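You operate a simulated robot arm through the tools that you are given. There is no shell and no other tool.

You are at the controls of a simulated two-armed robot. One attempt, no reset.

TASK
The container in the orange frame is not plugged in: switch off, plug in, lock it, switch on again.
Fine: at the cold rack; watch till the lamp on its roof lights. The other containers, switches, sliders and plugs stay as they are.
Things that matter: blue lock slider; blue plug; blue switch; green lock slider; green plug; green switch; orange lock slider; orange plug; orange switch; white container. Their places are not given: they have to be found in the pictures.

Only the result counts: the job must be done as asked and must still hold three seconds after the hand-in. Knocking over, shifting, dropping, spilling or breaking anything else fails it.

THE ROBOT
Two 7-joint arms with two-finger parallel grippers on one trunk that stands fixed in place. Base frame: the origin is at the foot of the trunk, x ahead of it, y to its left, z up; the work surface is at about z = 760. Lengths are in mm, angles in degrees, forces in N, time in s.
The left shoulder is at [70, 156, 1005], the right one opposite. Each reaches about 1231 mm from its shoulder. Payload 3.91 kg a hand.
The TCP of each hand is the grasp point between the finger pads, 30 mm short of the fingertips. In the tool frame z runs along the fingers and y along their closing line. Largest opening 110 mm; finger width 20, thickness 10; the body of the gripper, 48 by 112 mm, starts 55 mm behind the TCP.
Orientation is that of the tool frame in the base frame, as a unit quaternion [w, x, y, z]. With the fingers straight down and closing along the base's y, the tool's x points along the base's -x, its y along +y and its z along -z.

THE INTERFACE
- The arms move only by the tool servo_tool. It takes "left_rows", "right_rows" or both (then of equal length, played together; a hand with none holds still); each is a list of rows, each an object of numbers (a shift or turn left out is 0, a gripper value left out holds the last): "tx", "ty", "tz": the shift along the tool's x, y, z in mm; "wx", "wy", "wz": the turn, a rotation vector about the tool's x, y, z in degrees; "hand": the finger opening in mm, from 0 to 110. In form: [{"tx": .., "ty": .., "tz": .., "wx": .., "wy": .., "wz": .., "hand": ..}, ...]. A call has 1 to 20 rows; each row is the pose to reach, as a shift and turn from the pose commanded when the call began, along the tool's axes at that moment. A row lasts 0.2 s, in which the tool goes at most 50 mm and 8.6 degrees; a call with a longer step from one row to the next is refused whole, and so is a gripper value outside its range. A pose out of reach is approached as far as the arm can. The call stops where the force on the tool passes 40 N (or 10 N more than at its start, if that is more) or the arm is blocked; 0.2 s more then pass. The fingers move at their own pace (about 108 mm/s each) and stop on an object; they squeeze with about 45 N. The grip force told is the motor's: it shows also when the fingers shut on nothing. Time passes only in rows, and 0.2 s behind the last, so rows that repeat a pose let the fingers close. It gives the time, the measured TCP pose, the force on the tool (base axes), the opening and the grip force at its end, in the units of the frame above (readings bear some noise), with the torque about the TCP (base axes, N m) and any sound that the robot's microphone picked up.
- Cameras (640 x 400 px; columns grow to the right, rows downward): "scene" is now at [125.3, 55.9, 1254.7]; the picture's right is [0.60, -0.80, -0.00], its down [-0.30, -0.22, -0.93] and it looks along [0.74, 0.56, -0.37] (base axes); focal length 320 px, centre (320, 200). "left" rides on the left gripper at [72, -17, -103] in its tool frame; the picture's right is [0.23, 0.97, 0.00], its down [-0.76, 0.18, -0.62] and it looks along [-0.61, 0.14, 0.78] (tool axes); focal length 222 px, centre (320, 200). "right" rides on the right gripper at [72, 17, -103] in its tool frame; the picture's right is [-0.23, 0.97, 0.00], its down [-0.76, -0.18, -0.62] and it looks along [-0.61, -0.14, 0.78] (tool axes); focal length 222 px, centre (320, 200).
- camera(camera): a new picture of that camera. The clock stands still meanwhile.
- slide_trunk(by): slides the trunk up (or, below 0, down) by that many mm; the arms and the scene camera ride with it, the base frame stays. It gives what a move gives, with no picture.
- head_to(pan, tilt): turns the head with the scene camera to pan (to the left, within 86 degrees either way) and tilt (down, from -29 to 69), counted from straight ahead of the robot. It gives what a move gives.
- pixel_to_xyz(camera, pixels): for up to 12 pixels [column, row] of the newest picture of that camera ("zoom" is the newest enlarged one), the place [x, y, z] in the base frame of the surface seen there, good to about 3 mm. The clock stands still meanwhile.
- enlarge(camera, box): a new picture of the part [left, top, right, bottom] of that camera's present view, enlarged. The clock stands still meanwhile.
- finish_job(): hands the job in; it is judged then, once.

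Leave the grippers open and the arms clear of the work at the hand-in unless told otherwise.

The tools are called after "Emit:" as a command line: name --argument value ..., lists and objects as JSON in quotes. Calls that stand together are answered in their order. servo_tool: Moves the arms, as the interface text tells. Its arguments: {"type":"object","properties":{"left_rows":{"type":"array"},"right_rows":{"type":"array"}},"required":[]} The other tools are called the same way: slide_trunk (by) moves the trunk up or down; head_to (pan, tilt) turns the head that bears the scene camera; camera (camera) takes a picture; pixel_to_xyz (camera, pixels) gives the place of the surface under pixels of a picture; enlarge (camera, box) takes an enlarged picture of a part of a camera's view; finish_job () hands the job in.

At the start:

```text
clock: 0.0
left_tool_pos: [469.9, 558.3, 1008.9]
left_ee_rot: [0.0, 0.0, 1.0, 0.0]
left_force: [-0.5, 0.5, -1.3]
left_wrist_torque: [0.0, 0.01, -0.02]
left_width: 110.1
left_gripper_force: 0.1
right_tool_pos: [774.9, 32.2, 1051.0]
right_ee_rot: [-0.001, 0.0, 1.0, 0.0]
right_force: [0.7, -0.2, -0.6]
right_wrist_torque: [-0.03, -0.02, 0.02]
right_width: 109.8
right_gripper_force: 0.1
trunk travel left (down, up): [-450.0, 490.0]
head pan, tilt (commanded): [36.9, 21.8]
```

scene: 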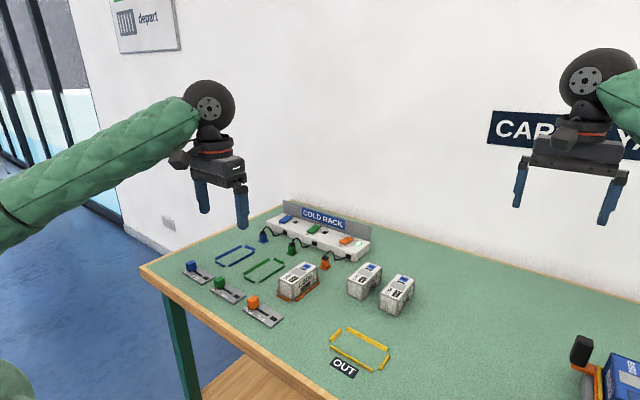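
right: 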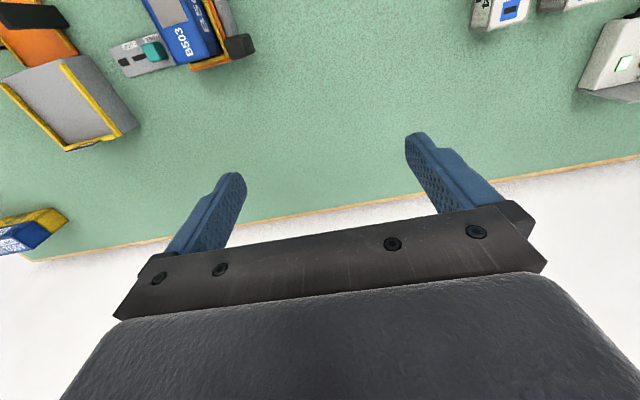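
left: 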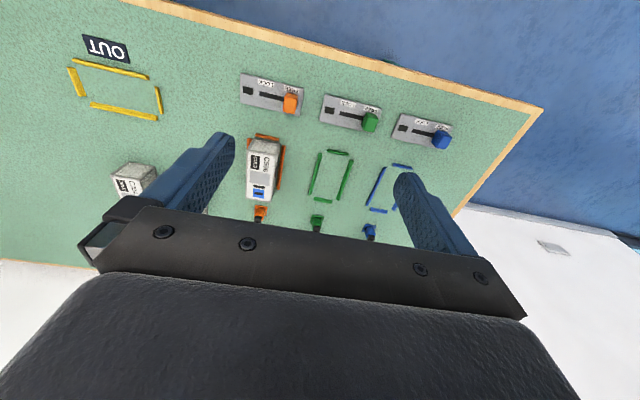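

I see the cold rack at about (320,240) in the scene picture, with the orange-framed container at (298,280). I will enlarge that area for a closer look.

Emit:
enlarge --camera "scene" --box '[170, 190, 430, 350]'

Emit:
enlarge --camera "left" --box '[200, 50, 480, 250]'

```text
2.46 times, centred on (300, 270) of scene
```

zoom: 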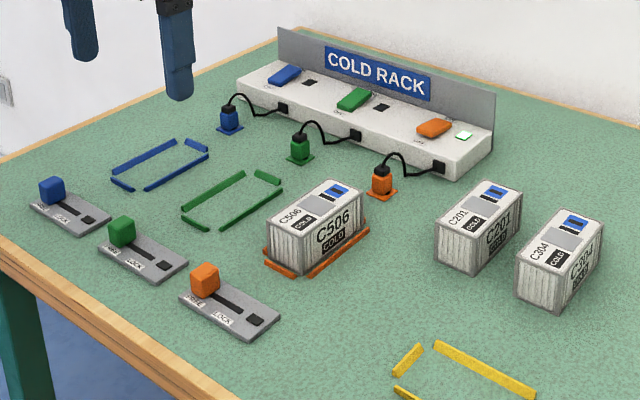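

```text
2.00 times, centred on (340, 150) of left
```

zoom: 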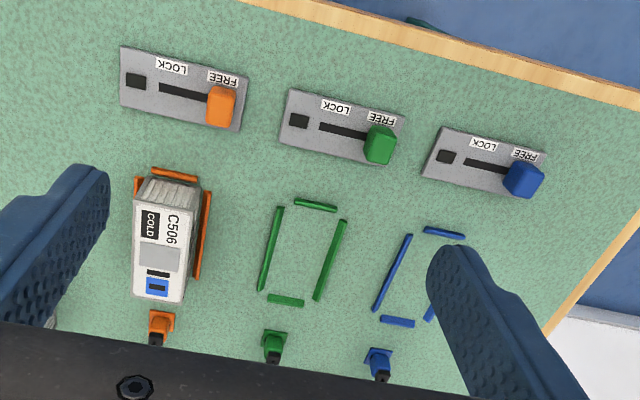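

The rack carries three rocker switches, and three plugs stand in front of it. I need finer detail of the orange switch, the plug, the container roof and the slider, so I enlarge those.

Emit:
enlarge --camera "scene" --box '[310, 220, 390, 270]'

Emit:
enlarge --camera "scene" --box '[260, 250, 340, 300]'

Emit:
enlarge --camera "scene" --box '[230, 285, 310, 335]'

Emit:
enlarge --camera "left" --box '[230, 120, 310, 240]'

```text
8.00 times, centred on (350, 245) of scene
```

zoom: 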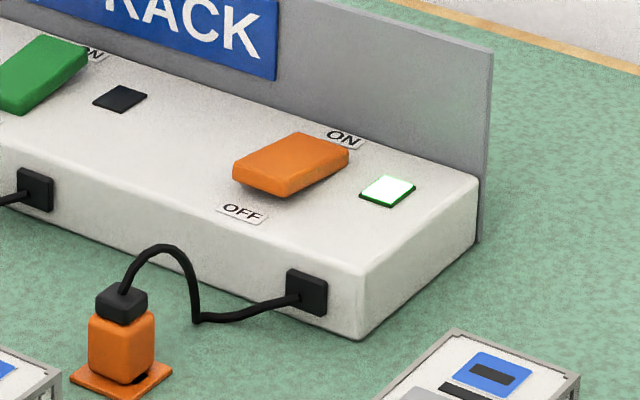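

```text
8.00 times, centred on (300, 275) of scene
```

zoom: 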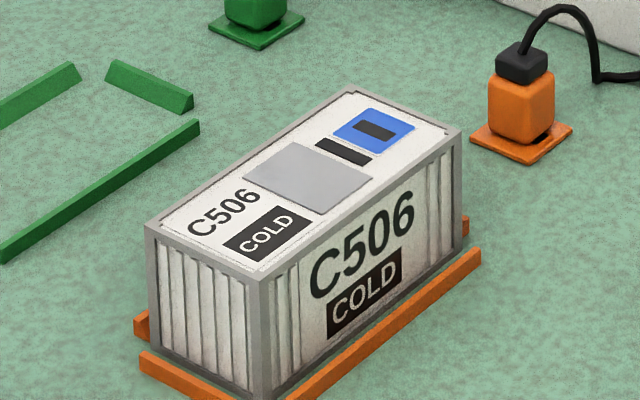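

```text
8.00 times, centred on (270, 310) of scene
```

zoom: 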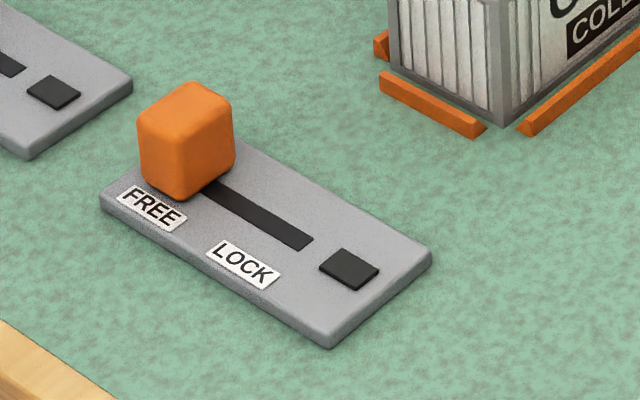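

```text
3.33 times, centred on (270, 180) of left
```

zoom: 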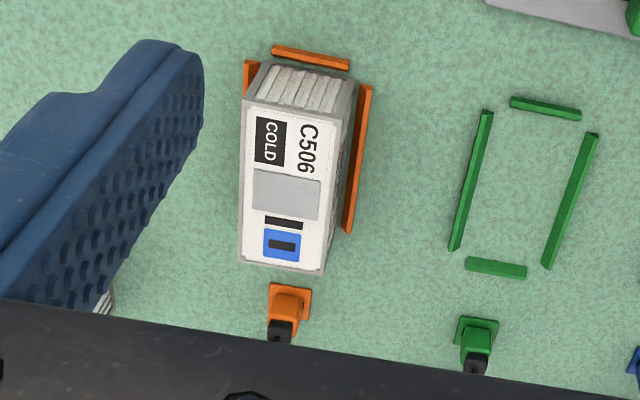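

The orange switch lamp on the rack is lit, so it is on. The roof socket is the blue square with a dark slot. Next I enlarge the plug and switch area again so I can read coordinates from it.

Emit:
enlarge --camera "scene" --box '[310, 220, 390, 270]'

Emit:
pixel_to_xyz --camera "zoom" --pixels '[[240, 165], [290, 180], [350, 150], [298, 135], [290, 160], [387, 188], [240, 213], [305, 290], [121, 300], [121, 345], [80, 376], [170, 376]]'

```text
8.00 times, centred on (350, 245) of scene
```

zoom: 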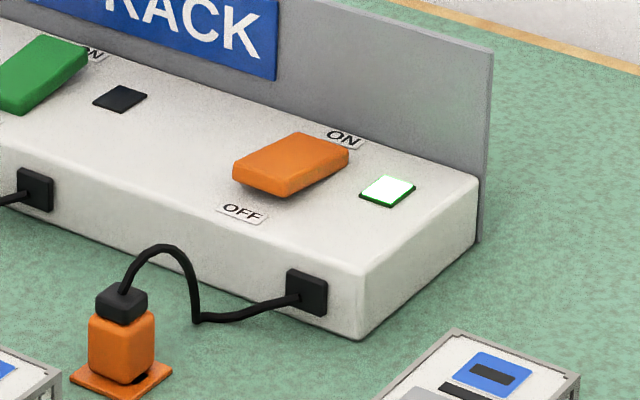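

```text
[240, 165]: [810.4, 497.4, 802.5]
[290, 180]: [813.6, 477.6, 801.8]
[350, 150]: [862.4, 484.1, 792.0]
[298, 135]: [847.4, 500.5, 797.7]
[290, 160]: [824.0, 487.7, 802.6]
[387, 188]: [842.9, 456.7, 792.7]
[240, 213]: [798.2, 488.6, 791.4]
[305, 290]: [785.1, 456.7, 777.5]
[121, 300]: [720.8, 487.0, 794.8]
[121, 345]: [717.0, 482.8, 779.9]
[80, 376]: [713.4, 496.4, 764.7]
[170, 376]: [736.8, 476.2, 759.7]
```

The switch's raised OFF end reads about (812,488,803). Now I enlarge the container and slider for their coordinates.

Emit:
enlarge --camera "scene" --box '[260, 250, 340, 300]'

Emit:
pixel_to_xyz --camera "zoom" --pixels '[[150, 225], [350, 90], [458, 130], [262, 272], [374, 130], [348, 108], [412, 130], [400, 150], [335, 130], [342, 152], [265, 395], [310, 178]]'

Emit:
pixel_to_xyz --camera "zoom" --pixels '[[521, 60], [521, 50], [500, 68], [545, 72], [490, 100], [553, 100], [522, 85], [500, 130], [525, 140], [475, 140], [572, 130], [525, 162]]'

Emit:
enlarge --camera "scene" --box '[230, 285, 310, 335]'

Emit:
pixel_to_xyz --camera "zoom" --pixels '[[140, 130], [188, 85], [232, 105], [188, 110], [180, 195], [232, 155], [215, 192], [305, 245], [350, 270], [103, 200], [330, 345], [430, 255]]'

```text
8.00 times, centred on (300, 275) of scene
```

zoom: 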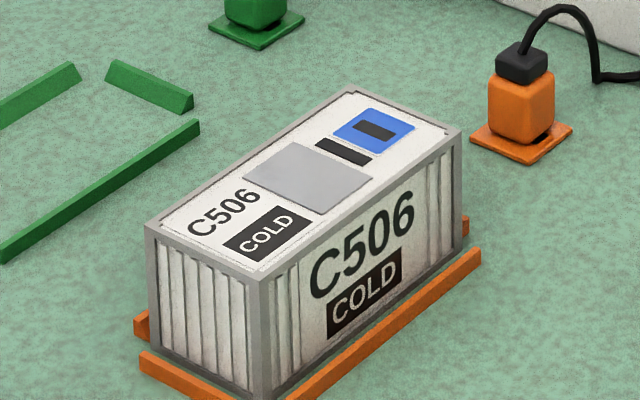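

```text
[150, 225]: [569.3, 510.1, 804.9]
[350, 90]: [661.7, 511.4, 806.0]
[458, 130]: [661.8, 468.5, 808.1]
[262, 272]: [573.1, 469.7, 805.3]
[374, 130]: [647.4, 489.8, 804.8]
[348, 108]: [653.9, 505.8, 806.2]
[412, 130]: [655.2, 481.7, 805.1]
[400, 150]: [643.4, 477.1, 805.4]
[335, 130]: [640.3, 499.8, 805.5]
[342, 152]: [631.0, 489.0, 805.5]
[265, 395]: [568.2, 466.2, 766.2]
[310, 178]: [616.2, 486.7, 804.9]
```

```text
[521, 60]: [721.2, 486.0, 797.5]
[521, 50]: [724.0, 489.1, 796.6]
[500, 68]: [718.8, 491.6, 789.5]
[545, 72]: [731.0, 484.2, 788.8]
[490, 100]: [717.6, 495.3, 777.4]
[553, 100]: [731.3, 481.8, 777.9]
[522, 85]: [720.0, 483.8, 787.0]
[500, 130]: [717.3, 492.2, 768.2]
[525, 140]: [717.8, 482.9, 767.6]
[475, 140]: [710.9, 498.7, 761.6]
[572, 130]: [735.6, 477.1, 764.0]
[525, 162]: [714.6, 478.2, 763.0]
```

```text
8.00 times, centred on (270, 310) of scene
```

zoom: 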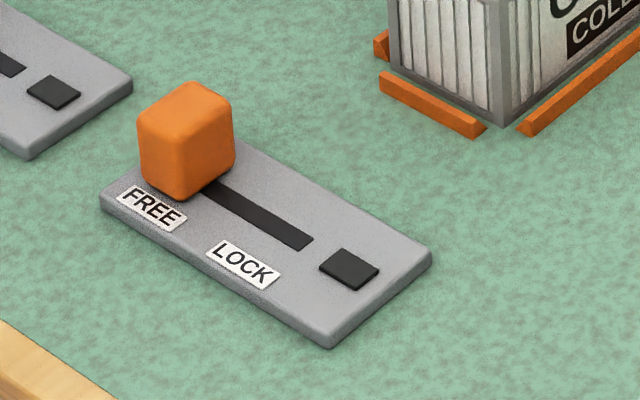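

```text
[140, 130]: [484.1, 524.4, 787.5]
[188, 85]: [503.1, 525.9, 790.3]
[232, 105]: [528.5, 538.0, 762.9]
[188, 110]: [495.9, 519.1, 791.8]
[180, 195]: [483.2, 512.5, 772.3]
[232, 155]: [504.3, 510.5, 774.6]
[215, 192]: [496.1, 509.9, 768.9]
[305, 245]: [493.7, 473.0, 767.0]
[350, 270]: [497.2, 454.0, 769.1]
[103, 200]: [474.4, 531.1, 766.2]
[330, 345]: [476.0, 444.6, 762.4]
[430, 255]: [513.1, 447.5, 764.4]
```

The container is aligned with the base axes: x 569–662, y 469–511, roof at z≈805, socket near (647,490). The plug stands at about (724,488). The slider knob is at about (494,518), and its slot runs toward −y. I now move the left hand, fingers closing, to hover above the OFF end of the orange switch.

Emit:
servo_tool --left_rows '[{"tx": -43, "ty": -9, "tz": 12, "hand": 0}, {"tx": -86, "ty": -18, "tz": 24, "hand": 0}, {"tx": -129, "ty": -27, "tz": 36, "hand": 0}, {"tx": -172, "ty": -36, "tz": 48, "hand": 0}, {"tx": -215, "ty": -45, "tz": 60, "hand": 0}, {"tx": -258, "ty": -54, "tz": 72, "hand": 0}, {"tx": -301, "ty": -63, "tz": 84, "hand": 0}, {"tx": -343, "ty": -70, "tz": 96, "hand": 0}, {"tx": -343, "ty": -70, "tz": 96, "hand": 0}, {"tx": -343, "ty": -70, "tz": 96, "hand": 0}]'

Emit:
camera --camera "left"

Emit:
camera --camera "scene"

```text
clock: 2.2
left_tool_pos: [814.2, 487.2, 910.6]
left_ee_rot: [-0.001, -0.001, 1.0, 0.0]
left_force: [0.3, 0.2, 0.5]
left_wrist_torque: [0.03, 0.0, -0.02]
left_width: 0.2
left_gripper_force: 37.9
right_tool_pos: [774.9, 32.4, 1051.9]
right_ee_rot: [0.0, 0.0, 1.0, 0.0]
right_force: [-0.6, -0.7, -1.3]
right_wrist_torque: [0.0, -0.02, 0.0]
right_width: 109.9
right_gripper_force: 0.0
trunk travel left (down, up): [-450.0, 490.0]
head pan, tilt (commanded): [36.9, 21.8]
```

```text
taken
```

left: 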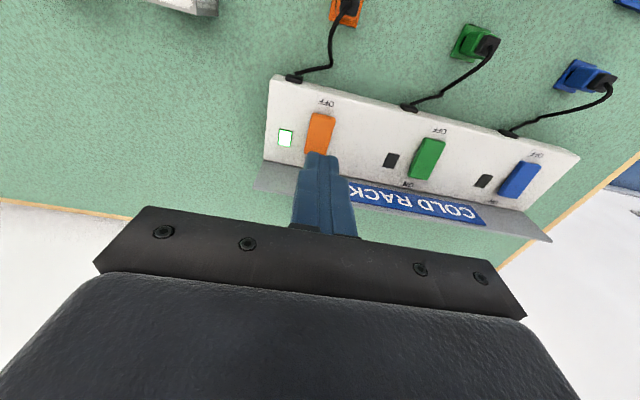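

```text
taken
```

scene: 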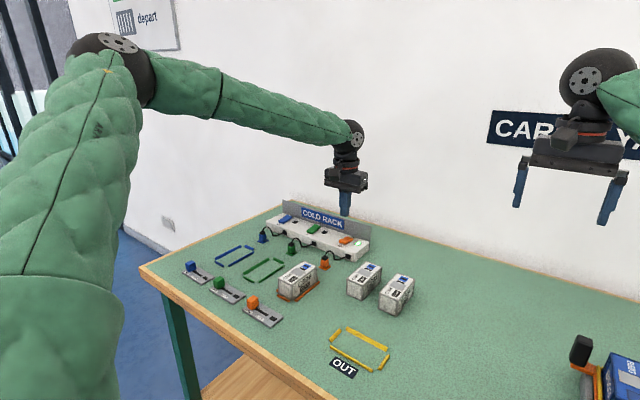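

The closed fingers hover over the orange switch. From the left picture I read the switch ends at (322,115) and (315,152), the OFF label, the lamp, and other nearby points.

Emit:
enlarge --camera "left" --box '[250, 60, 370, 200]'

Emit:
pixel_to_xyz --camera "left" --pixels '[[322, 115], [320, 122], [314, 114], [333, 117], [307, 148], [326, 150], [318, 135], [327, 103], [285, 137], [278, 180], [300, 180], [292, 78]]'

```text
2.86 times, centred on (310, 130) of left
```

zoom: 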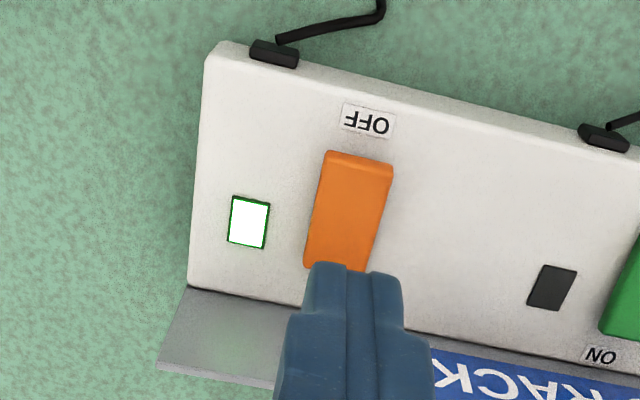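

```text
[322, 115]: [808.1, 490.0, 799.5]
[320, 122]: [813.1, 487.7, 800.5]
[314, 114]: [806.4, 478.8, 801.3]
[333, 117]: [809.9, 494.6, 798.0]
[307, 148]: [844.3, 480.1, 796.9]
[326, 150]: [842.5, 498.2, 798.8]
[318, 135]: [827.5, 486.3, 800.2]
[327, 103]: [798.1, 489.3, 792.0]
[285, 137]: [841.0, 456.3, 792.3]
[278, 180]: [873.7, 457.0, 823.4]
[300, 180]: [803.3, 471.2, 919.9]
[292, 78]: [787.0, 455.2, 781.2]
```

The switch spans x≈807–858 and y≈478–498, so the hand at x=814, y=487 is right over the OFF end. I lower it and press in small steps.

Emit:
servo_tool --left_rows '[{"tz": 35}, {"tz": 68}, {"tz": 72}, {"tz": 75}, {"tz": 77}, {"tz": 79}, {"tz": 81}, {"tz": 83}, {"tz": 84.5}, {"tz": 86}]'

Emit:
enlarge --camera "scene" --box '[310, 210, 390, 260]'

```text
clock: 4.4
left_tool_pos: [813.3, 487.5, 828.8]
left_ee_rot: [0.002, 0.0, 1.0, 0.0]
left_force: [2.1, 5.9, 24.3]
left_wrist_torque: [0.22, -0.29, -0.1]
left_width: 0.0
left_gripper_force: 37.8
right_tool_pos: [773.2, 33.6, 1052.3]
right_ee_rot: [0.002, 0.001, 1.0, 0.0]
right_force: [0.6, 0.3, 0.0]
right_wrist_torque: [0.02, -0.02, 0.0]
right_width: 110.0
right_gripper_force: 0.0
trunk travel left (down, up): [-450.0, 490.0]
head pan, tilt (commanded): [36.9, 21.8]
```

```text
8.00 times, centred on (350, 235) of scene
```

zoom: 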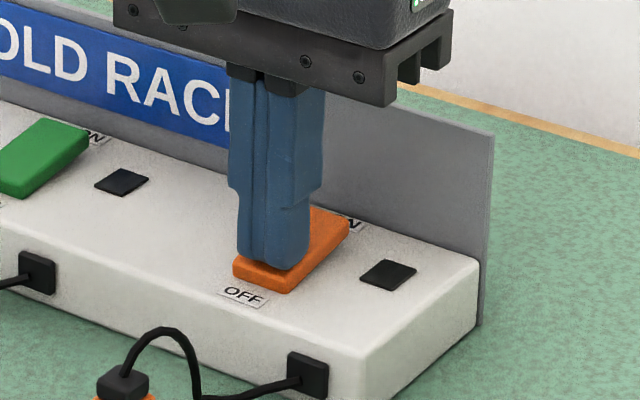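

The rack lamp at (388,274) went dark and the OFF end is down, so the switch is off. I lift the hand, move back over the orange plug with fingers open at 60 mm, and take a look.

Emit:
servo_tool --left_rows '[{"tz": -35}, {"tz": -70}, {"tz": -75, "tx": 30, "hand": 60}, {"tz": -75, "tx": 65, "hand": 60}, {"tz": -75, "tx": 90, "hand": 60}, {"tz": -75, "tx": 90, "hand": 60}, {"tz": -75, "tx": 90, "hand": 60}]'

Emit:
camera --camera "left"

Emit:
enlarge --camera "scene" --box '[310, 210, 390, 260]'

Emit:
enlarge --camera "left" --box '[240, 60, 400, 180]'

```text
clock: 6.0
left_tool_pos: [724.0, 488.3, 900.5]
left_ee_rot: [0.0, 0.0, 1.0, 0.0]
left_force: [0.2, 0.3, 0.3]
left_wrist_torque: [0.01, 0.0, 0.0]
left_width: 60.1
left_gripper_force: 0.0
right_tool_pos: [775.4, 32.7, 1053.1]
right_ee_rot: [0.0, 0.0, 1.0, 0.001]
right_force: [-0.1, 0.3, -0.8]
right_wrist_torque: [-0.02, 0.0, -0.01]
right_width: 109.9
right_gripper_force: 0.1
trunk travel left (down, up): [-450.0, 490.0]
head pan, tilt (commanded): [36.9, 21.8]
```

```text
taken
```

left: 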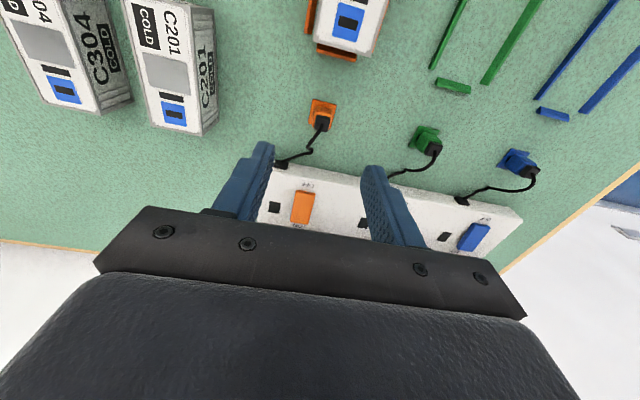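

```text
8.00 times, centred on (350, 235) of scene
```

zoom: 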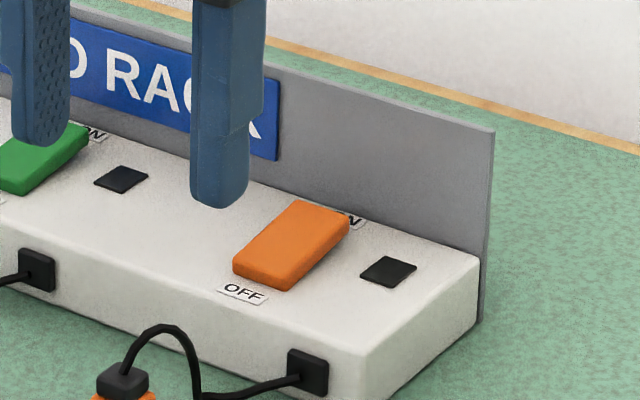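

```text
3.33 times, centred on (320, 120) of left
```

zoom: 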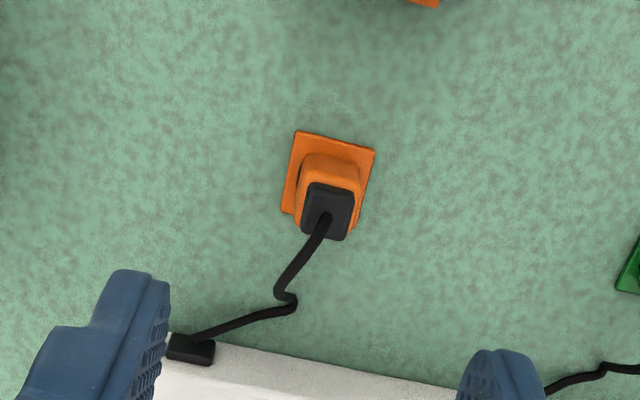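

The switch stays off. The plug cap shows at about (322,122) in the left picture. I read several points on the plug and on the container's socket here.

Emit:
pixel_to_xyz --camera "zoom" --pixels '[[315, 190], [350, 195], [305, 225], [345, 235], [327, 205], [330, 165], [300, 215], [368, 185], [298, 132], [374, 150], [282, 212], [355, 238]]'

Emit:
enlarge --camera "left" --box '[300, 0, 400, 62]'

```text
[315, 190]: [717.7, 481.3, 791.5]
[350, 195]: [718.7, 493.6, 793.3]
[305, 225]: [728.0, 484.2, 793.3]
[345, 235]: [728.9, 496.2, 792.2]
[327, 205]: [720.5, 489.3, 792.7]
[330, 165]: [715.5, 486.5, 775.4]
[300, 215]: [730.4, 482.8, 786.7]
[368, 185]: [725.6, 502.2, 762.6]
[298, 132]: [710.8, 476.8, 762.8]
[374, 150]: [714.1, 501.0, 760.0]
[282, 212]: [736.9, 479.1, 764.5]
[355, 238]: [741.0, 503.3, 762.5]
```

```text
6.40 times, centred on (350, 31) of left
```

zoom: 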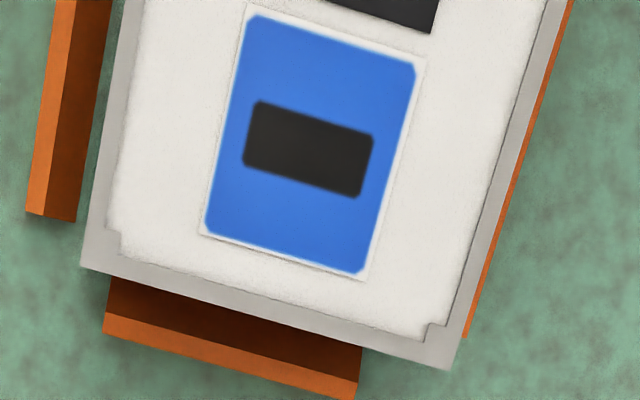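

The plug centre is near (723.5,489), square to the base axes and right below the hand. I descend so the fingertips stop near z≈769, just above the stand plate, then check before closing.

Emit:
servo_tool --left_rows '[{"tz": 35, "ty": 0.5}, {"tz": 70, "ty": 0.5}, {"tz": 85, "ty": 0.5}, {"tz": 93, "ty": 0.5}, {"tz": 98, "ty": 0.5}, {"tz": 101, "ty": 0.5}]'

Emit:
camera --camera "left"

Emit:
enlarge --camera "scene" --box '[285, 225, 365, 275]'

```text
clock: 7.4
left_tool_pos: [723.5, 487.2, 799.4]
left_ee_rot: [-0.001, 0.0, 1.0, 0.0]
left_force: [-0.5, 0.7, -0.2]
left_wrist_torque: [-0.02, -0.03, -0.02]
left_width: 59.8
left_gripper_force: 0.1
right_tool_pos: [774.8, 32.8, 1052.0]
right_ee_rot: [-0.001, 0.0, 1.0, 0.0]
right_force: [0.5, 0.2, 0.7]
right_wrist_torque: [0.02, 0.01, 0.0]
right_width: 109.9
right_gripper_force: 0.0
trunk travel left (down, up): [-450.0, 490.0]
head pan, tilt (commanded): [36.9, 21.8]
```

```text
taken
```

left: 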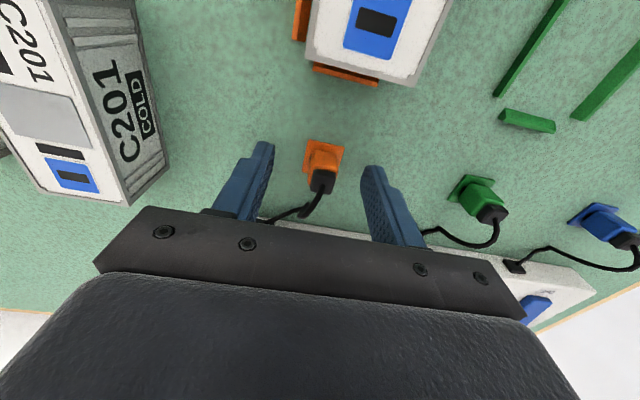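

```text
8.00 times, centred on (325, 250) of scene
```

zoom: 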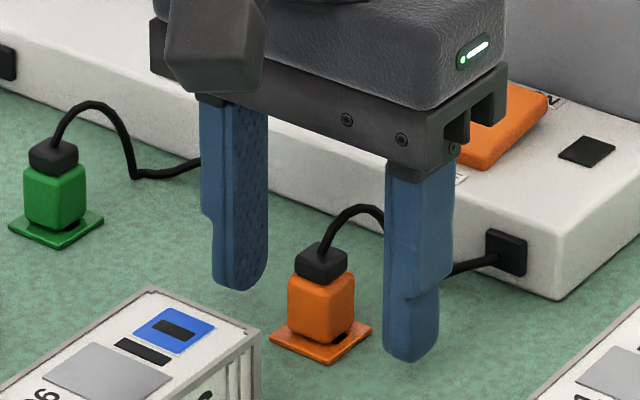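

The plug sits between the open fingertips, with its cable passing freely behind. I close the fingers on it.

Emit:
servo_tool --left_rows '[{"hand": 30}, {"hand": 0}, {"hand": 0}, {"hand": 0}]'

Emit:
camera --camera "left"

Emit:
enlarge --camera "scene" --box '[285, 225, 365, 275]'

```text
clock: 8.4
left_tool_pos: [723.3, 487.3, 798.8]
left_ee_rot: [0.0, 0.0, 1.0, 0.001]
left_force: [0.6, 0.4, 0.0]
left_wrist_torque: [0.04, 0.02, -0.05]
left_width: 16.6
left_gripper_force: 44.6
right_tool_pos: [774.3, 33.5, 1051.1]
right_ee_rot: [-0.001, 0.0, 1.0, 0.0]
right_force: [0.3, 0.0, 0.4]
right_wrist_torque: [-0.02, 0.0, 0.01]
right_width: 110.0
right_gripper_force: 0.2
trunk travel left (down, up): [-450.0, 490.0]
head pan, tilt (commanded): [36.9, 21.8]
```

```text
taken
```

left: 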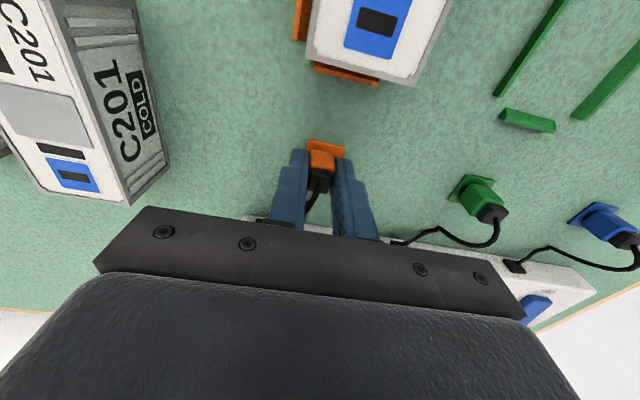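

```text
8.00 times, centred on (325, 250) of scene
```

zoom: 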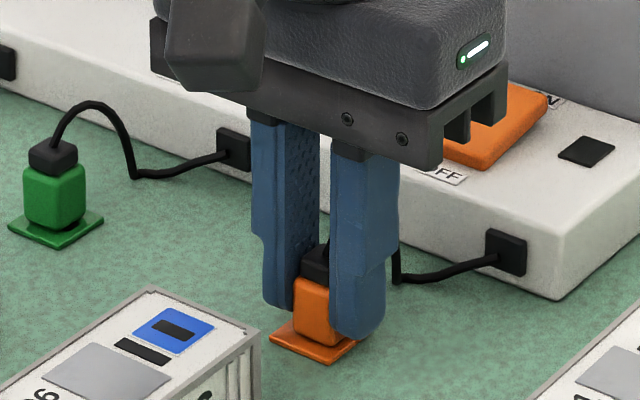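

Gripped, at 16.6 mm wide and 44.6 N. I lift gently to clear the stand and look at the plug's underside.

Emit:
servo_tool --left_rows '[{"tz": -4}, {"tz": -8}, {"tz": -14}, {"tz": -22}, {"tz": -32}, {"tz": -45}, {"tz": -60}, {"tz": -70}]'

Emit:
camera --camera "left"

Emit:
enlarge --camera "scene" --box '[285, 210, 365, 260]'

```text
clock: 10.2
left_tool_pos: [724.6, 487.1, 869.9]
left_ee_rot: [0.0, 0.0, 1.0, 0.0]
left_force: [-0.3, 0.6, -0.3]
left_wrist_torque: [0.0, 0.0, 0.0]
left_width: 0.0
left_gripper_force: 37.6
right_tool_pos: [774.7, 33.1, 1052.1]
right_ee_rot: [0.0, 0.0, 1.0, -0.001]
right_force: [-0.4, 0.4, 0.7]
right_wrist_torque: [-0.04, -0.02, -0.04]
right_width: 110.4
right_gripper_force: 0.0
trunk travel left (down, up): [-450.0, 490.0]
head pan, tilt (commanded): [36.9, 21.8]
```

```text
taken
```

left: 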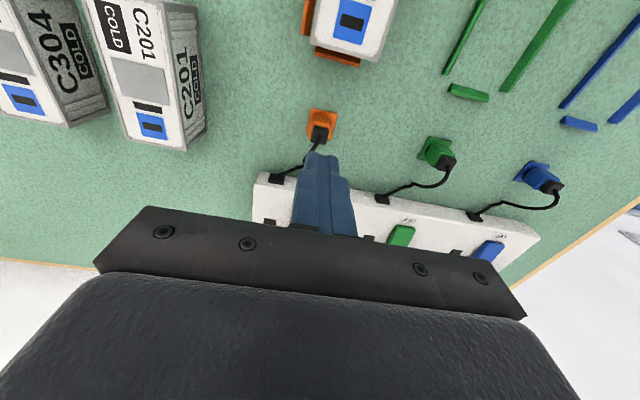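

```text
8.00 times, centred on (325, 235) of scene
```

zoom: 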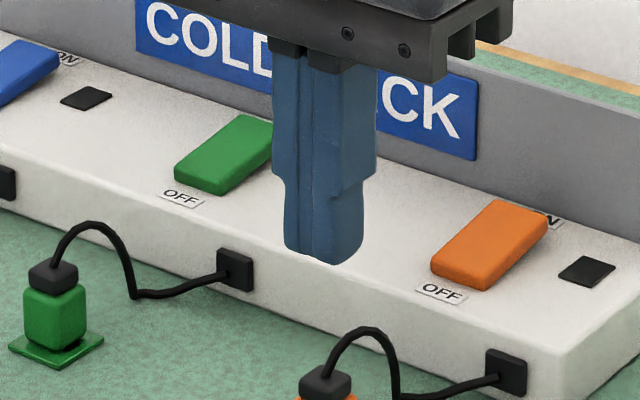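

The fingers slipped off: the opening is 0 and the plug is still in its stand at (322,125). I look closely at the plug and stand to see whether it shifted.

Emit:
enlarge --camera "scene" --box '[300, 240, 350, 272]'

Emit:
pixel_to_xyz --camera "zoom" --pixels '[[320, 190], [320, 230], [320, 260], [320, 300], [280, 240], [360, 240], [270, 300], [370, 300], [320, 330], [320, 350], [240, 330], [400, 330]]'

Emit:
enlarge --camera "left" --box '[280, 90, 360, 150]'

```text
12.50 times, centred on (325, 256) of scene
```

zoom: 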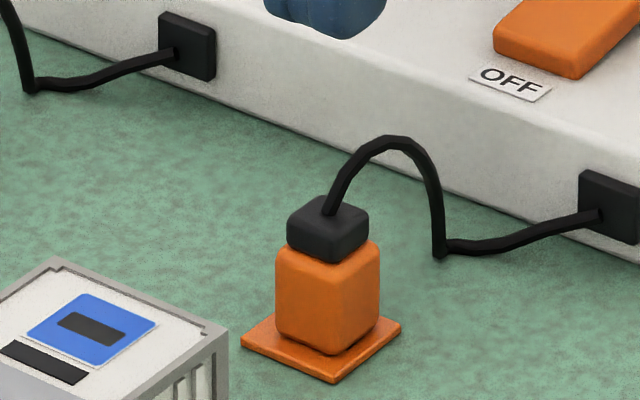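

```text
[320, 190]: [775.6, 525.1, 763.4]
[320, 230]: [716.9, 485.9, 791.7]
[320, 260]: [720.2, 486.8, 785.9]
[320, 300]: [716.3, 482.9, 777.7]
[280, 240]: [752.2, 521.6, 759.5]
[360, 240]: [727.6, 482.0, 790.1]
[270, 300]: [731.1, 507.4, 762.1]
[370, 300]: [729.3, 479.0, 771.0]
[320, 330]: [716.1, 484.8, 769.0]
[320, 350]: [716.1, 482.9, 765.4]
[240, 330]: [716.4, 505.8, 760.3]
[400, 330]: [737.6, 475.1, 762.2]
```

```text
6.67 times, centred on (320, 120) of left
```

zoom: 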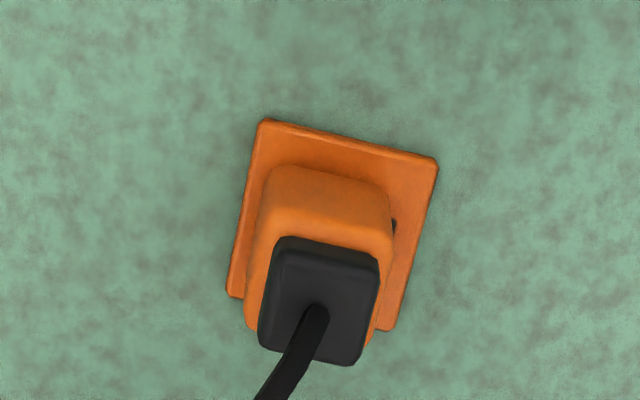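

The plug is still upright in its stand, shifted only about 1 mm within the clearance. It slipped out of the fingers on the pull. I will re-grip slightly lower (tips near z≈766) and lift in small steps while watching the force.

Emit:
servo_tool --left_rows '[{"hand": 50}, {"tz": 20, "hand": 50}, {"tz": 45, "hand": 50}, {"tz": 60, "hand": 50}, {"tz": 68, "hand": 50}, {"tz": 73, "hand": 50}, {"tz": 73, "hand": 50}]'

Emit:
enlarge --camera "scene" --box '[285, 225, 365, 275]'

Emit:
enlarge --camera "left" --box '[260, 120, 380, 210]'

```text
clock: 11.8
left_tool_pos: [721.8, 488.0, 796.2]
left_ee_rot: [-0.001, 0.0, 1.0, 0.0]
left_force: [-0.8, -0.4, 0.6]
left_wrist_torque: [0.05, 0.01, 0.01]
left_width: 50.2
left_gripper_force: 0.1
right_tool_pos: [775.0, 32.0, 1051.7]
right_ee_rot: [-0.001, 0.0, 1.0, 0.0]
right_force: [-0.2, 0.2, -0.9]
right_wrist_torque: [0.01, 0.02, -0.02]
right_width: 110.1
right_gripper_force: 0.1
trunk travel left (down, up): [-450.0, 490.0]
head pan, tilt (commanded): [36.9, 21.8]
```

```text
8.00 times, centred on (325, 250) of scene
```

zoom: 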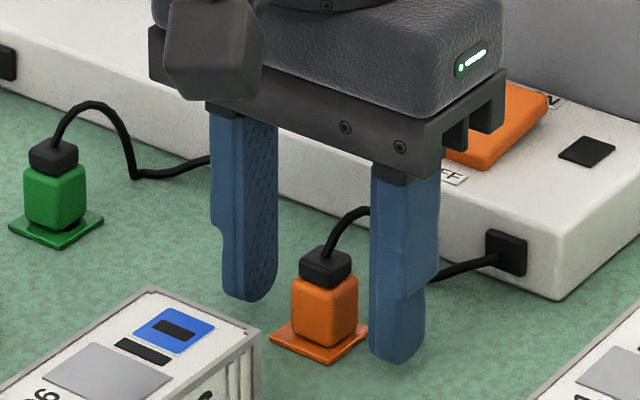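

```text
4.44 times, centred on (320, 165) of left
```

zoom: 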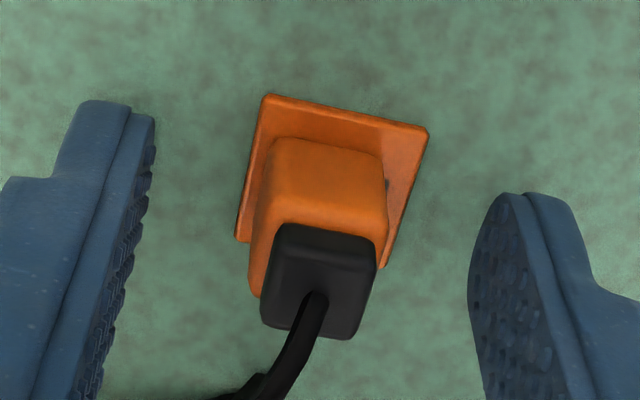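

The plug is centred between the pads. I close again and begin the lift by only 2 mm to read the pull force.

Emit:
servo_tool --left_rows '[{"hand": 20}, {"hand": 0}, {"hand": 0}, {"hand": 0}, {"hand": 0}, {"hand": 0}]'

Emit:
servo_tool --left_rows '[{"tz": -0.5}, {"tz": -1}, {"tz": -1.5}, {"tz": -2}]'

Emit:
enlarge --camera "scene" --box '[285, 225, 365, 275]'

```text
clock: 13.2
left_tool_pos: [723.8, 488.1, 796.4]
left_ee_rot: [-0.001, 0.0, 1.0, 0.0]
left_force: [-0.5, -0.6, -0.6]
left_wrist_torque: [-0.03, 0.0, 0.0]
left_width: 16.6
left_gripper_force: 45.4
right_tool_pos: [775.0, 32.3, 1051.1]
right_ee_rot: [0.0, 0.0, 1.0, 0.0]
right_force: [0.1, -0.2, 0.0]
right_wrist_torque: [0.01, 0.0, 0.01]
right_width: 110.0
right_gripper_force: 0.1
trunk travel left (down, up): [-450.0, 490.0]
head pan, tilt (commanded): [36.9, 21.8]
```

```text
clock: 14.2
left_tool_pos: [724.2, 488.4, 797.1]
left_ee_rot: [0.0, 0.001, 1.0, 0.001]
left_force: [-0.4, -0.1, -0.3]
left_wrist_torque: [0.0, 0.0, 0.0]
left_width: 16.8
left_gripper_force: 45.3
right_tool_pos: [774.5, 32.2, 1051.9]
right_ee_rot: [0.0, 0.0, 1.0, 0.0]
right_force: [0.7, -0.5, -0.2]
right_wrist_torque: [0.0, 0.02, 0.0]
right_width: 110.1
right_gripper_force: 0.1
trunk travel left (down, up): [-450.0, 490.0]
head pan, tilt (commanded): [36.9, 21.8]
```

```text
8.00 times, centred on (325, 250) of scene
```

zoom: 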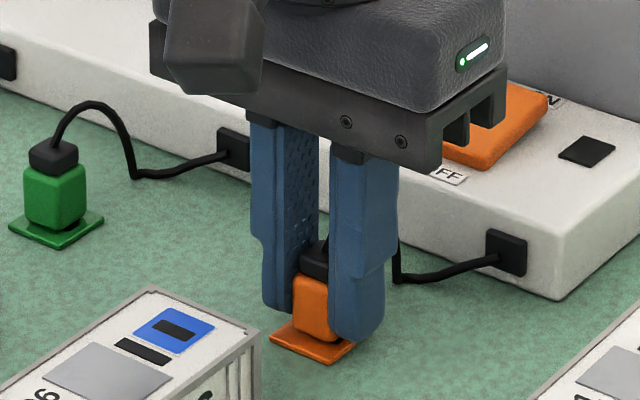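

No pull force is felt after 2 mm. I lift 10 mm more, slowly, and look whether the plug rises with the fingers.

Emit:
servo_tool --left_rows '[{"tz": -1}, {"tz": -2}, {"tz": -3}, {"tz": -4}, {"tz": -5}, {"tz": -6}]'

Emit:
enlarge --camera "scene" --box '[300, 240, 350, 272]'

```text
clock: 15.6
left_tool_pos: [723.2, 488.0, 804.3]
left_ee_rot: [0.0, 0.0, 1.0, 0.0]
left_force: [0.0, -0.4, 0.5]
left_wrist_torque: [0.02, 0.01, -0.03]
left_width: 16.7
left_gripper_force: 45.4
right_tool_pos: [774.8, 33.3, 1052.9]
right_ee_rot: [0.001, 0.0, 1.0, 0.001]
right_force: [-0.2, 0.4, 0.6]
right_wrist_torque: [0.0, -0.02, -0.03]
right_width: 110.0
right_gripper_force: 0.1
trunk travel left (down, up): [-450.0, 490.0]
head pan, tilt (commanded): [36.9, 21.8]
```

```text
12.50 times, centred on (325, 256) of scene
```

zoom: 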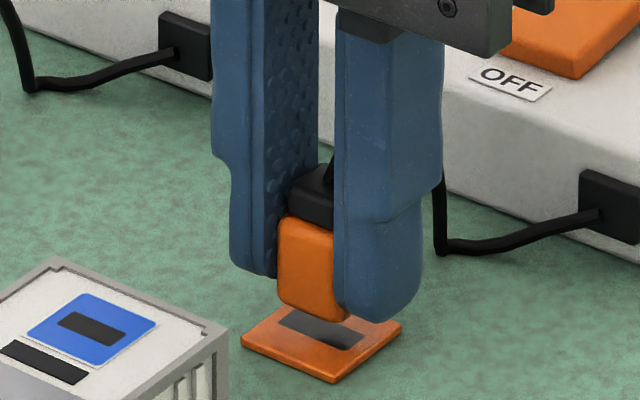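

The plug is rising with the fingers now; its bottom is about 8 mm above the stand. I continue slowly for another 20 mm and check again.

Emit:
servo_tool --left_rows '[{"tz": -1.5}, {"tz": -3}, {"tz": -5}, {"tz": -7}, {"tz": -9}, {"tz": -11}, {"tz": -13}, {"tz": -15}, {"tz": -17}, {"tz": -19}, {"tz": -20}]'

Emit:
enlarge --camera "scene" --box '[295, 230, 355, 268]'

```text
clock: 18.0
left_tool_pos: [724.0, 489.0, 824.3]
left_ee_rot: [0.0, 0.0, 1.0, 0.0]
left_force: [-0.4, -0.7, -0.5]
left_wrist_torque: [0.02, -0.04, -0.03]
left_width: 16.8
left_gripper_force: 44.8
right_tool_pos: [774.6, 33.7, 1052.0]
right_ee_rot: [-0.001, -0.001, 1.0, 0.0]
right_force: [0.7, 0.0, 0.2]
right_wrist_torque: [-0.03, 0.0, 0.02]
right_width: 109.9
right_gripper_force: 0.1
trunk travel left (down, up): [-450.0, 490.0]
head pan, tilt (commanded): [36.9, 21.8]
```

```text
10.53 times, centred on (325, 249) of scene
```

zoom: 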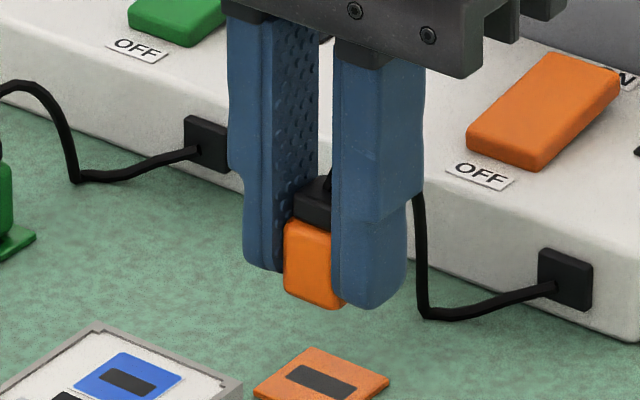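

The plug stays in the grip. I lift another 34 mm slowly, bringing its bottom to about z≈825, and watch for cable pull.

Emit:
servo_tool --left_rows '[{"tz": -1.5}, {"tz": -3.5}, {"tz": -6}, {"tz": -9}, {"tz": -12}, {"tz": -15}, {"tz": -18}, {"tz": -21}, {"tz": -24}, {"tz": -27}, {"tz": -30}, {"tz": -32.5}, {"tz": -34}]'

Emit:
enlarge --camera "scene" --box '[275, 210, 375, 272]'

Emit:
camera --camera "left"

```text
clock: 20.8
left_tool_pos: [724.2, 488.2, 857.1]
left_ee_rot: [0.0, 0.0, 1.0, 0.0]
left_force: [0.0, -0.7, -0.4]
left_wrist_torque: [-0.01, 0.01, -0.02]
left_width: 16.6
left_gripper_force: 45.0
right_tool_pos: [773.7, 33.2, 1051.2]
right_ee_rot: [0.001, 0.0, 1.0, 0.0]
right_force: [-0.3, 0.0, 0.3]
right_wrist_torque: [-0.01, 0.01, 0.0]
right_width: 110.0
right_gripper_force: 0.0
trunk travel left (down, up): [-450.0, 490.0]
head pan, tilt (commanded): [36.9, 21.8]
```

```text
6.40 times, centred on (325, 241) of scene
```

zoom: 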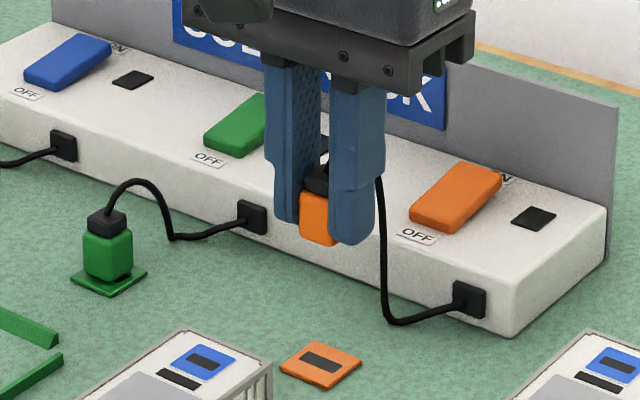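

```text
taken
```

left: 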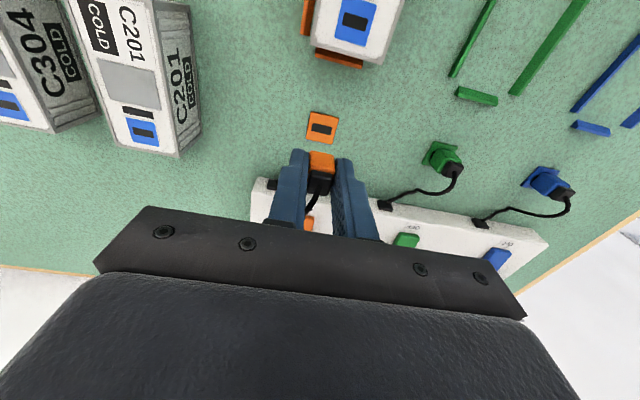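

The plug is held clear and the stand slot is now visible. For precise alignment I enlarge the left view to compare the stand slot (322,128) and the container's socket slot (355,20).

Emit:
enlarge --camera "left" --box '[280, 100, 360, 150]'

Emit:
pixel_to_xyz --camera "zoom" --pixels '[[260, 95], [335, 130], [240, 105], [430, 145], [330, 225], [260, 210], [390, 240], [320, 180], [300, 215], [350, 235], [228, 210], [415, 250]]'

Emit:
enlarge --camera "left" --box '[300, 0, 420, 75]'

Emit:
pixel_to_xyz --camera "zoom" --pixels '[[290, 110], [275, 105], [310, 115], [300, 60], [280, 170], [220, 100], [360, 130], [300, 112], [285, 108], [292, 105], [290, 115], [295, 110]]'

```text
8.00 times, centred on (320, 125) of left
```

zoom: 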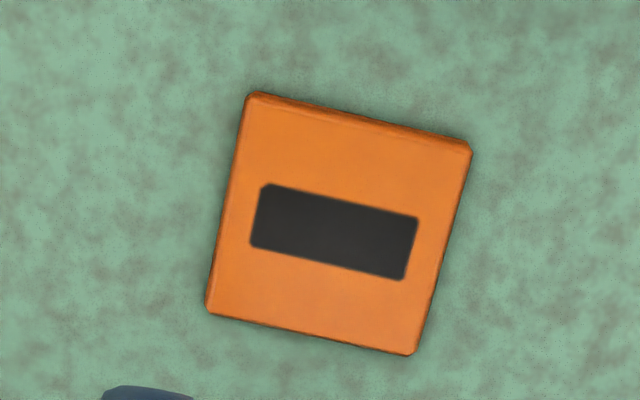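

```text
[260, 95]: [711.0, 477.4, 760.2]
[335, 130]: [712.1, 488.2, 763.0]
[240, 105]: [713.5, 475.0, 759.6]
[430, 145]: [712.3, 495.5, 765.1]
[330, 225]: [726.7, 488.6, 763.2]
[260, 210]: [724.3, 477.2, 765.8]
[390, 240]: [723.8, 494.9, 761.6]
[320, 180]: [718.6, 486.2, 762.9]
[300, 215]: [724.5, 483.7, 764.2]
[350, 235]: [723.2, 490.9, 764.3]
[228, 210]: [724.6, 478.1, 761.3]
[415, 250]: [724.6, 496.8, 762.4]
```

```text
5.33 times, centred on (360, 38) of left
```

zoom: 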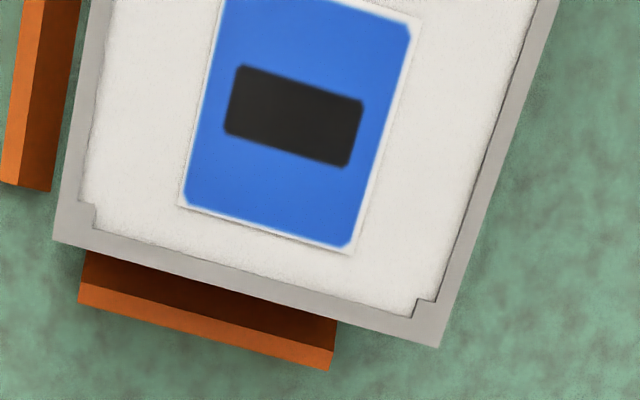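

```text
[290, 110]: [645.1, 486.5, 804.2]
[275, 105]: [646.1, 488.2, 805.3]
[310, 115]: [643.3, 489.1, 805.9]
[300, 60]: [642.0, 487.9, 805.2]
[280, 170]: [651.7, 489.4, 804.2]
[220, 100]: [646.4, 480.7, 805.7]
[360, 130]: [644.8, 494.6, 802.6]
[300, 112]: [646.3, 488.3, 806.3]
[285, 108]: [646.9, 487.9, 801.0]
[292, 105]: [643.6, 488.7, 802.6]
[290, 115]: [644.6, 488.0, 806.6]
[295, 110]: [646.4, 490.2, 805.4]
```

By ray geometry the socket slot lies 77.3 mm back in x from the stand slot, and about 1.4 mm to +y of the hand's present centre. I carry the plug there slowly at the same height.

Emit:
servo_tool --left_rows '[{"tx": 2}, {"tx": 5}, {"tx": 10}, {"tx": 16}, {"tx": 22}, {"tx": 28}, {"tx": 34, "ty": 0.5}, {"tx": 40, "ty": 1}, {"tx": 46, "ty": 1.4}, {"tx": 52, "ty": 1.4}, {"tx": 58, "ty": 1.4}, {"tx": 64, "ty": 1.4}, {"tx": 70, "ty": 1.4}, {"tx": 75, "ty": 1.4}, {"tx": 77.3, "ty": 1.4}, {"tx": 77.3, "ty": 1.4}]'

Emit:
enlarge --camera "scene" --box '[260, 230, 360, 292]'

Emit:
camera --camera "left"

Emit:
enlarge --camera "left" --box '[270, 110, 370, 190]'

```text
clock: 24.2
left_tool_pos: [646.7, 489.6, 859.4]
left_ee_rot: [0.0, 0.0, 1.0, 0.0]
left_force: [-0.2, -0.6, 0.0]
left_wrist_torque: [0.03, -0.03, -0.02]
left_width: 16.9
left_gripper_force: 45.2
right_tool_pos: [773.6, 33.4, 1052.0]
right_ee_rot: [-0.001, 0.0, 1.0, 0.0]
right_force: [1.0, 0.1, -0.3]
right_wrist_torque: [-0.01, -0.01, 0.03]
right_width: 110.2
right_gripper_force: 0.0
trunk travel left (down, up): [-450.0, 490.0]
head pan, tilt (commanded): [36.9, 21.8]
```

```text
6.40 times, centred on (310, 261) of scene
```

zoom: 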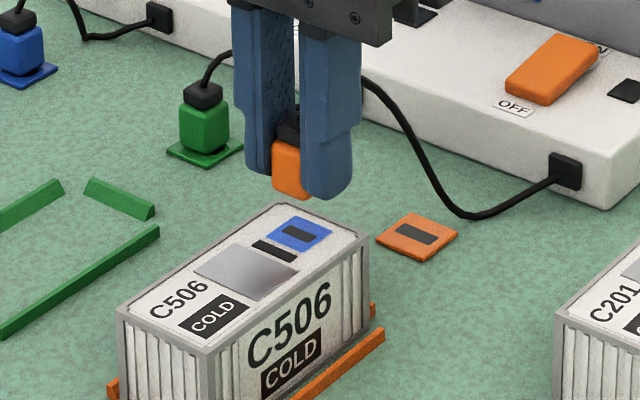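

```text
taken
```

left: 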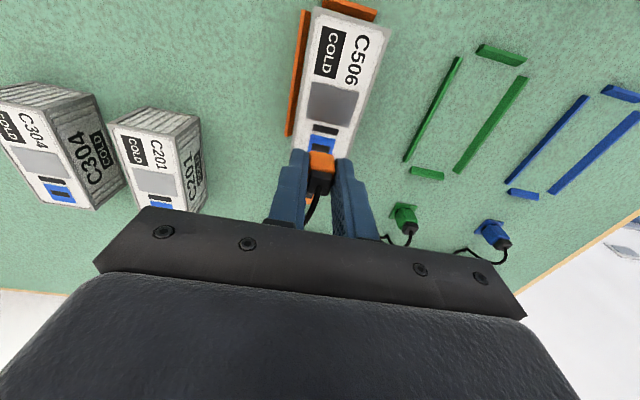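

```text
5.00 times, centred on (320, 150) of left
```

zoom: 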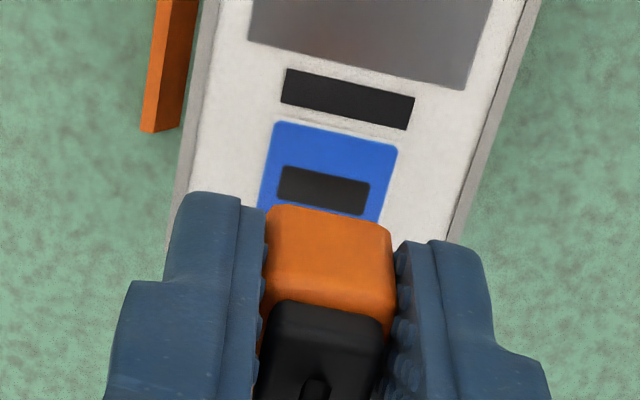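

The socket slot is now directly beneath the plug, within about 0.5 mm by the left picture. I apply a small trim (−0.5 mm x, +0.3 mm y) and go down 17 mm, then look.

Emit:
servo_tool --left_rows '[{"tx": 0.5, "ty": 0.3, "tz": 2}, {"tx": 0.5, "ty": 0.3, "tz": 5}, {"tx": 0.5, "ty": 0.3, "tz": 8}, {"tx": 0.5, "ty": 0.3, "tz": 11}, {"tx": 0.5, "ty": 0.3, "tz": 14}, {"tx": 0.5, "ty": 0.3, "tz": 16}, {"tx": 0.5, "ty": 0.3, "tz": 17}, {"tx": 0.5, "ty": 0.3, "tz": 17}]'

Emit:
enlarge --camera "scene" --box '[280, 230, 340, 268]'

Emit:
enlarge --camera "left" --box '[270, 110, 370, 190]'

```text
clock: 26.0
left_tool_pos: [645.7, 490.0, 841.3]
left_ee_rot: [-0.001, 0.0, 1.0, 0.0]
left_force: [-0.4, -0.5, -0.4]
left_wrist_torque: [0.0, -0.02, -0.01]
left_width: 17.0
left_gripper_force: 45.2
right_tool_pos: [775.0, 33.0, 1051.6]
right_ee_rot: [0.0, -0.001, 1.0, 0.0]
right_force: [0.2, -0.1, -0.2]
right_wrist_torque: [0.0, 0.01, 0.0]
right_width: 109.8
right_gripper_force: 0.0
trunk travel left (down, up): [-450.0, 490.0]
head pan, tilt (commanded): [36.9, 21.8]
```

```text
10.53 times, centred on (310, 249) of scene
```

zoom: 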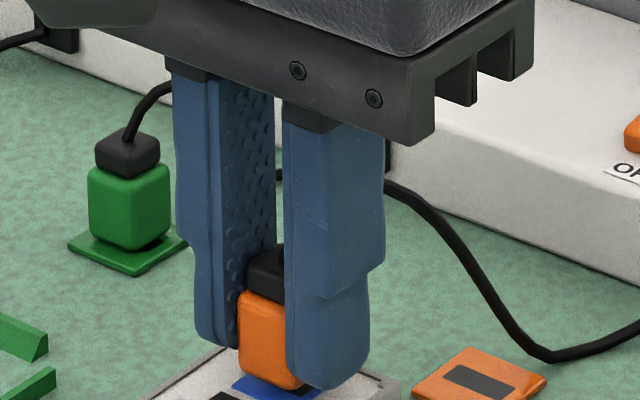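

```text
5.00 times, centred on (320, 150) of left
```

zoom: 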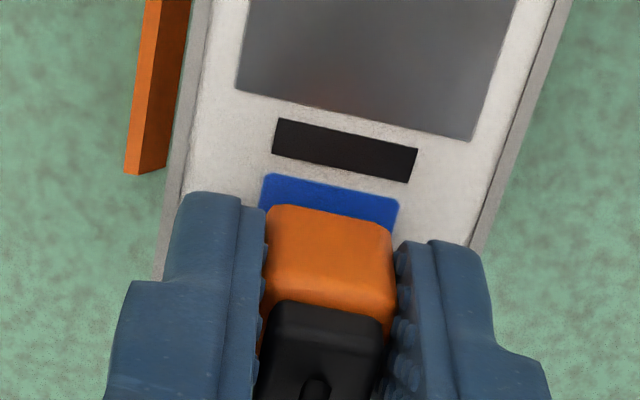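

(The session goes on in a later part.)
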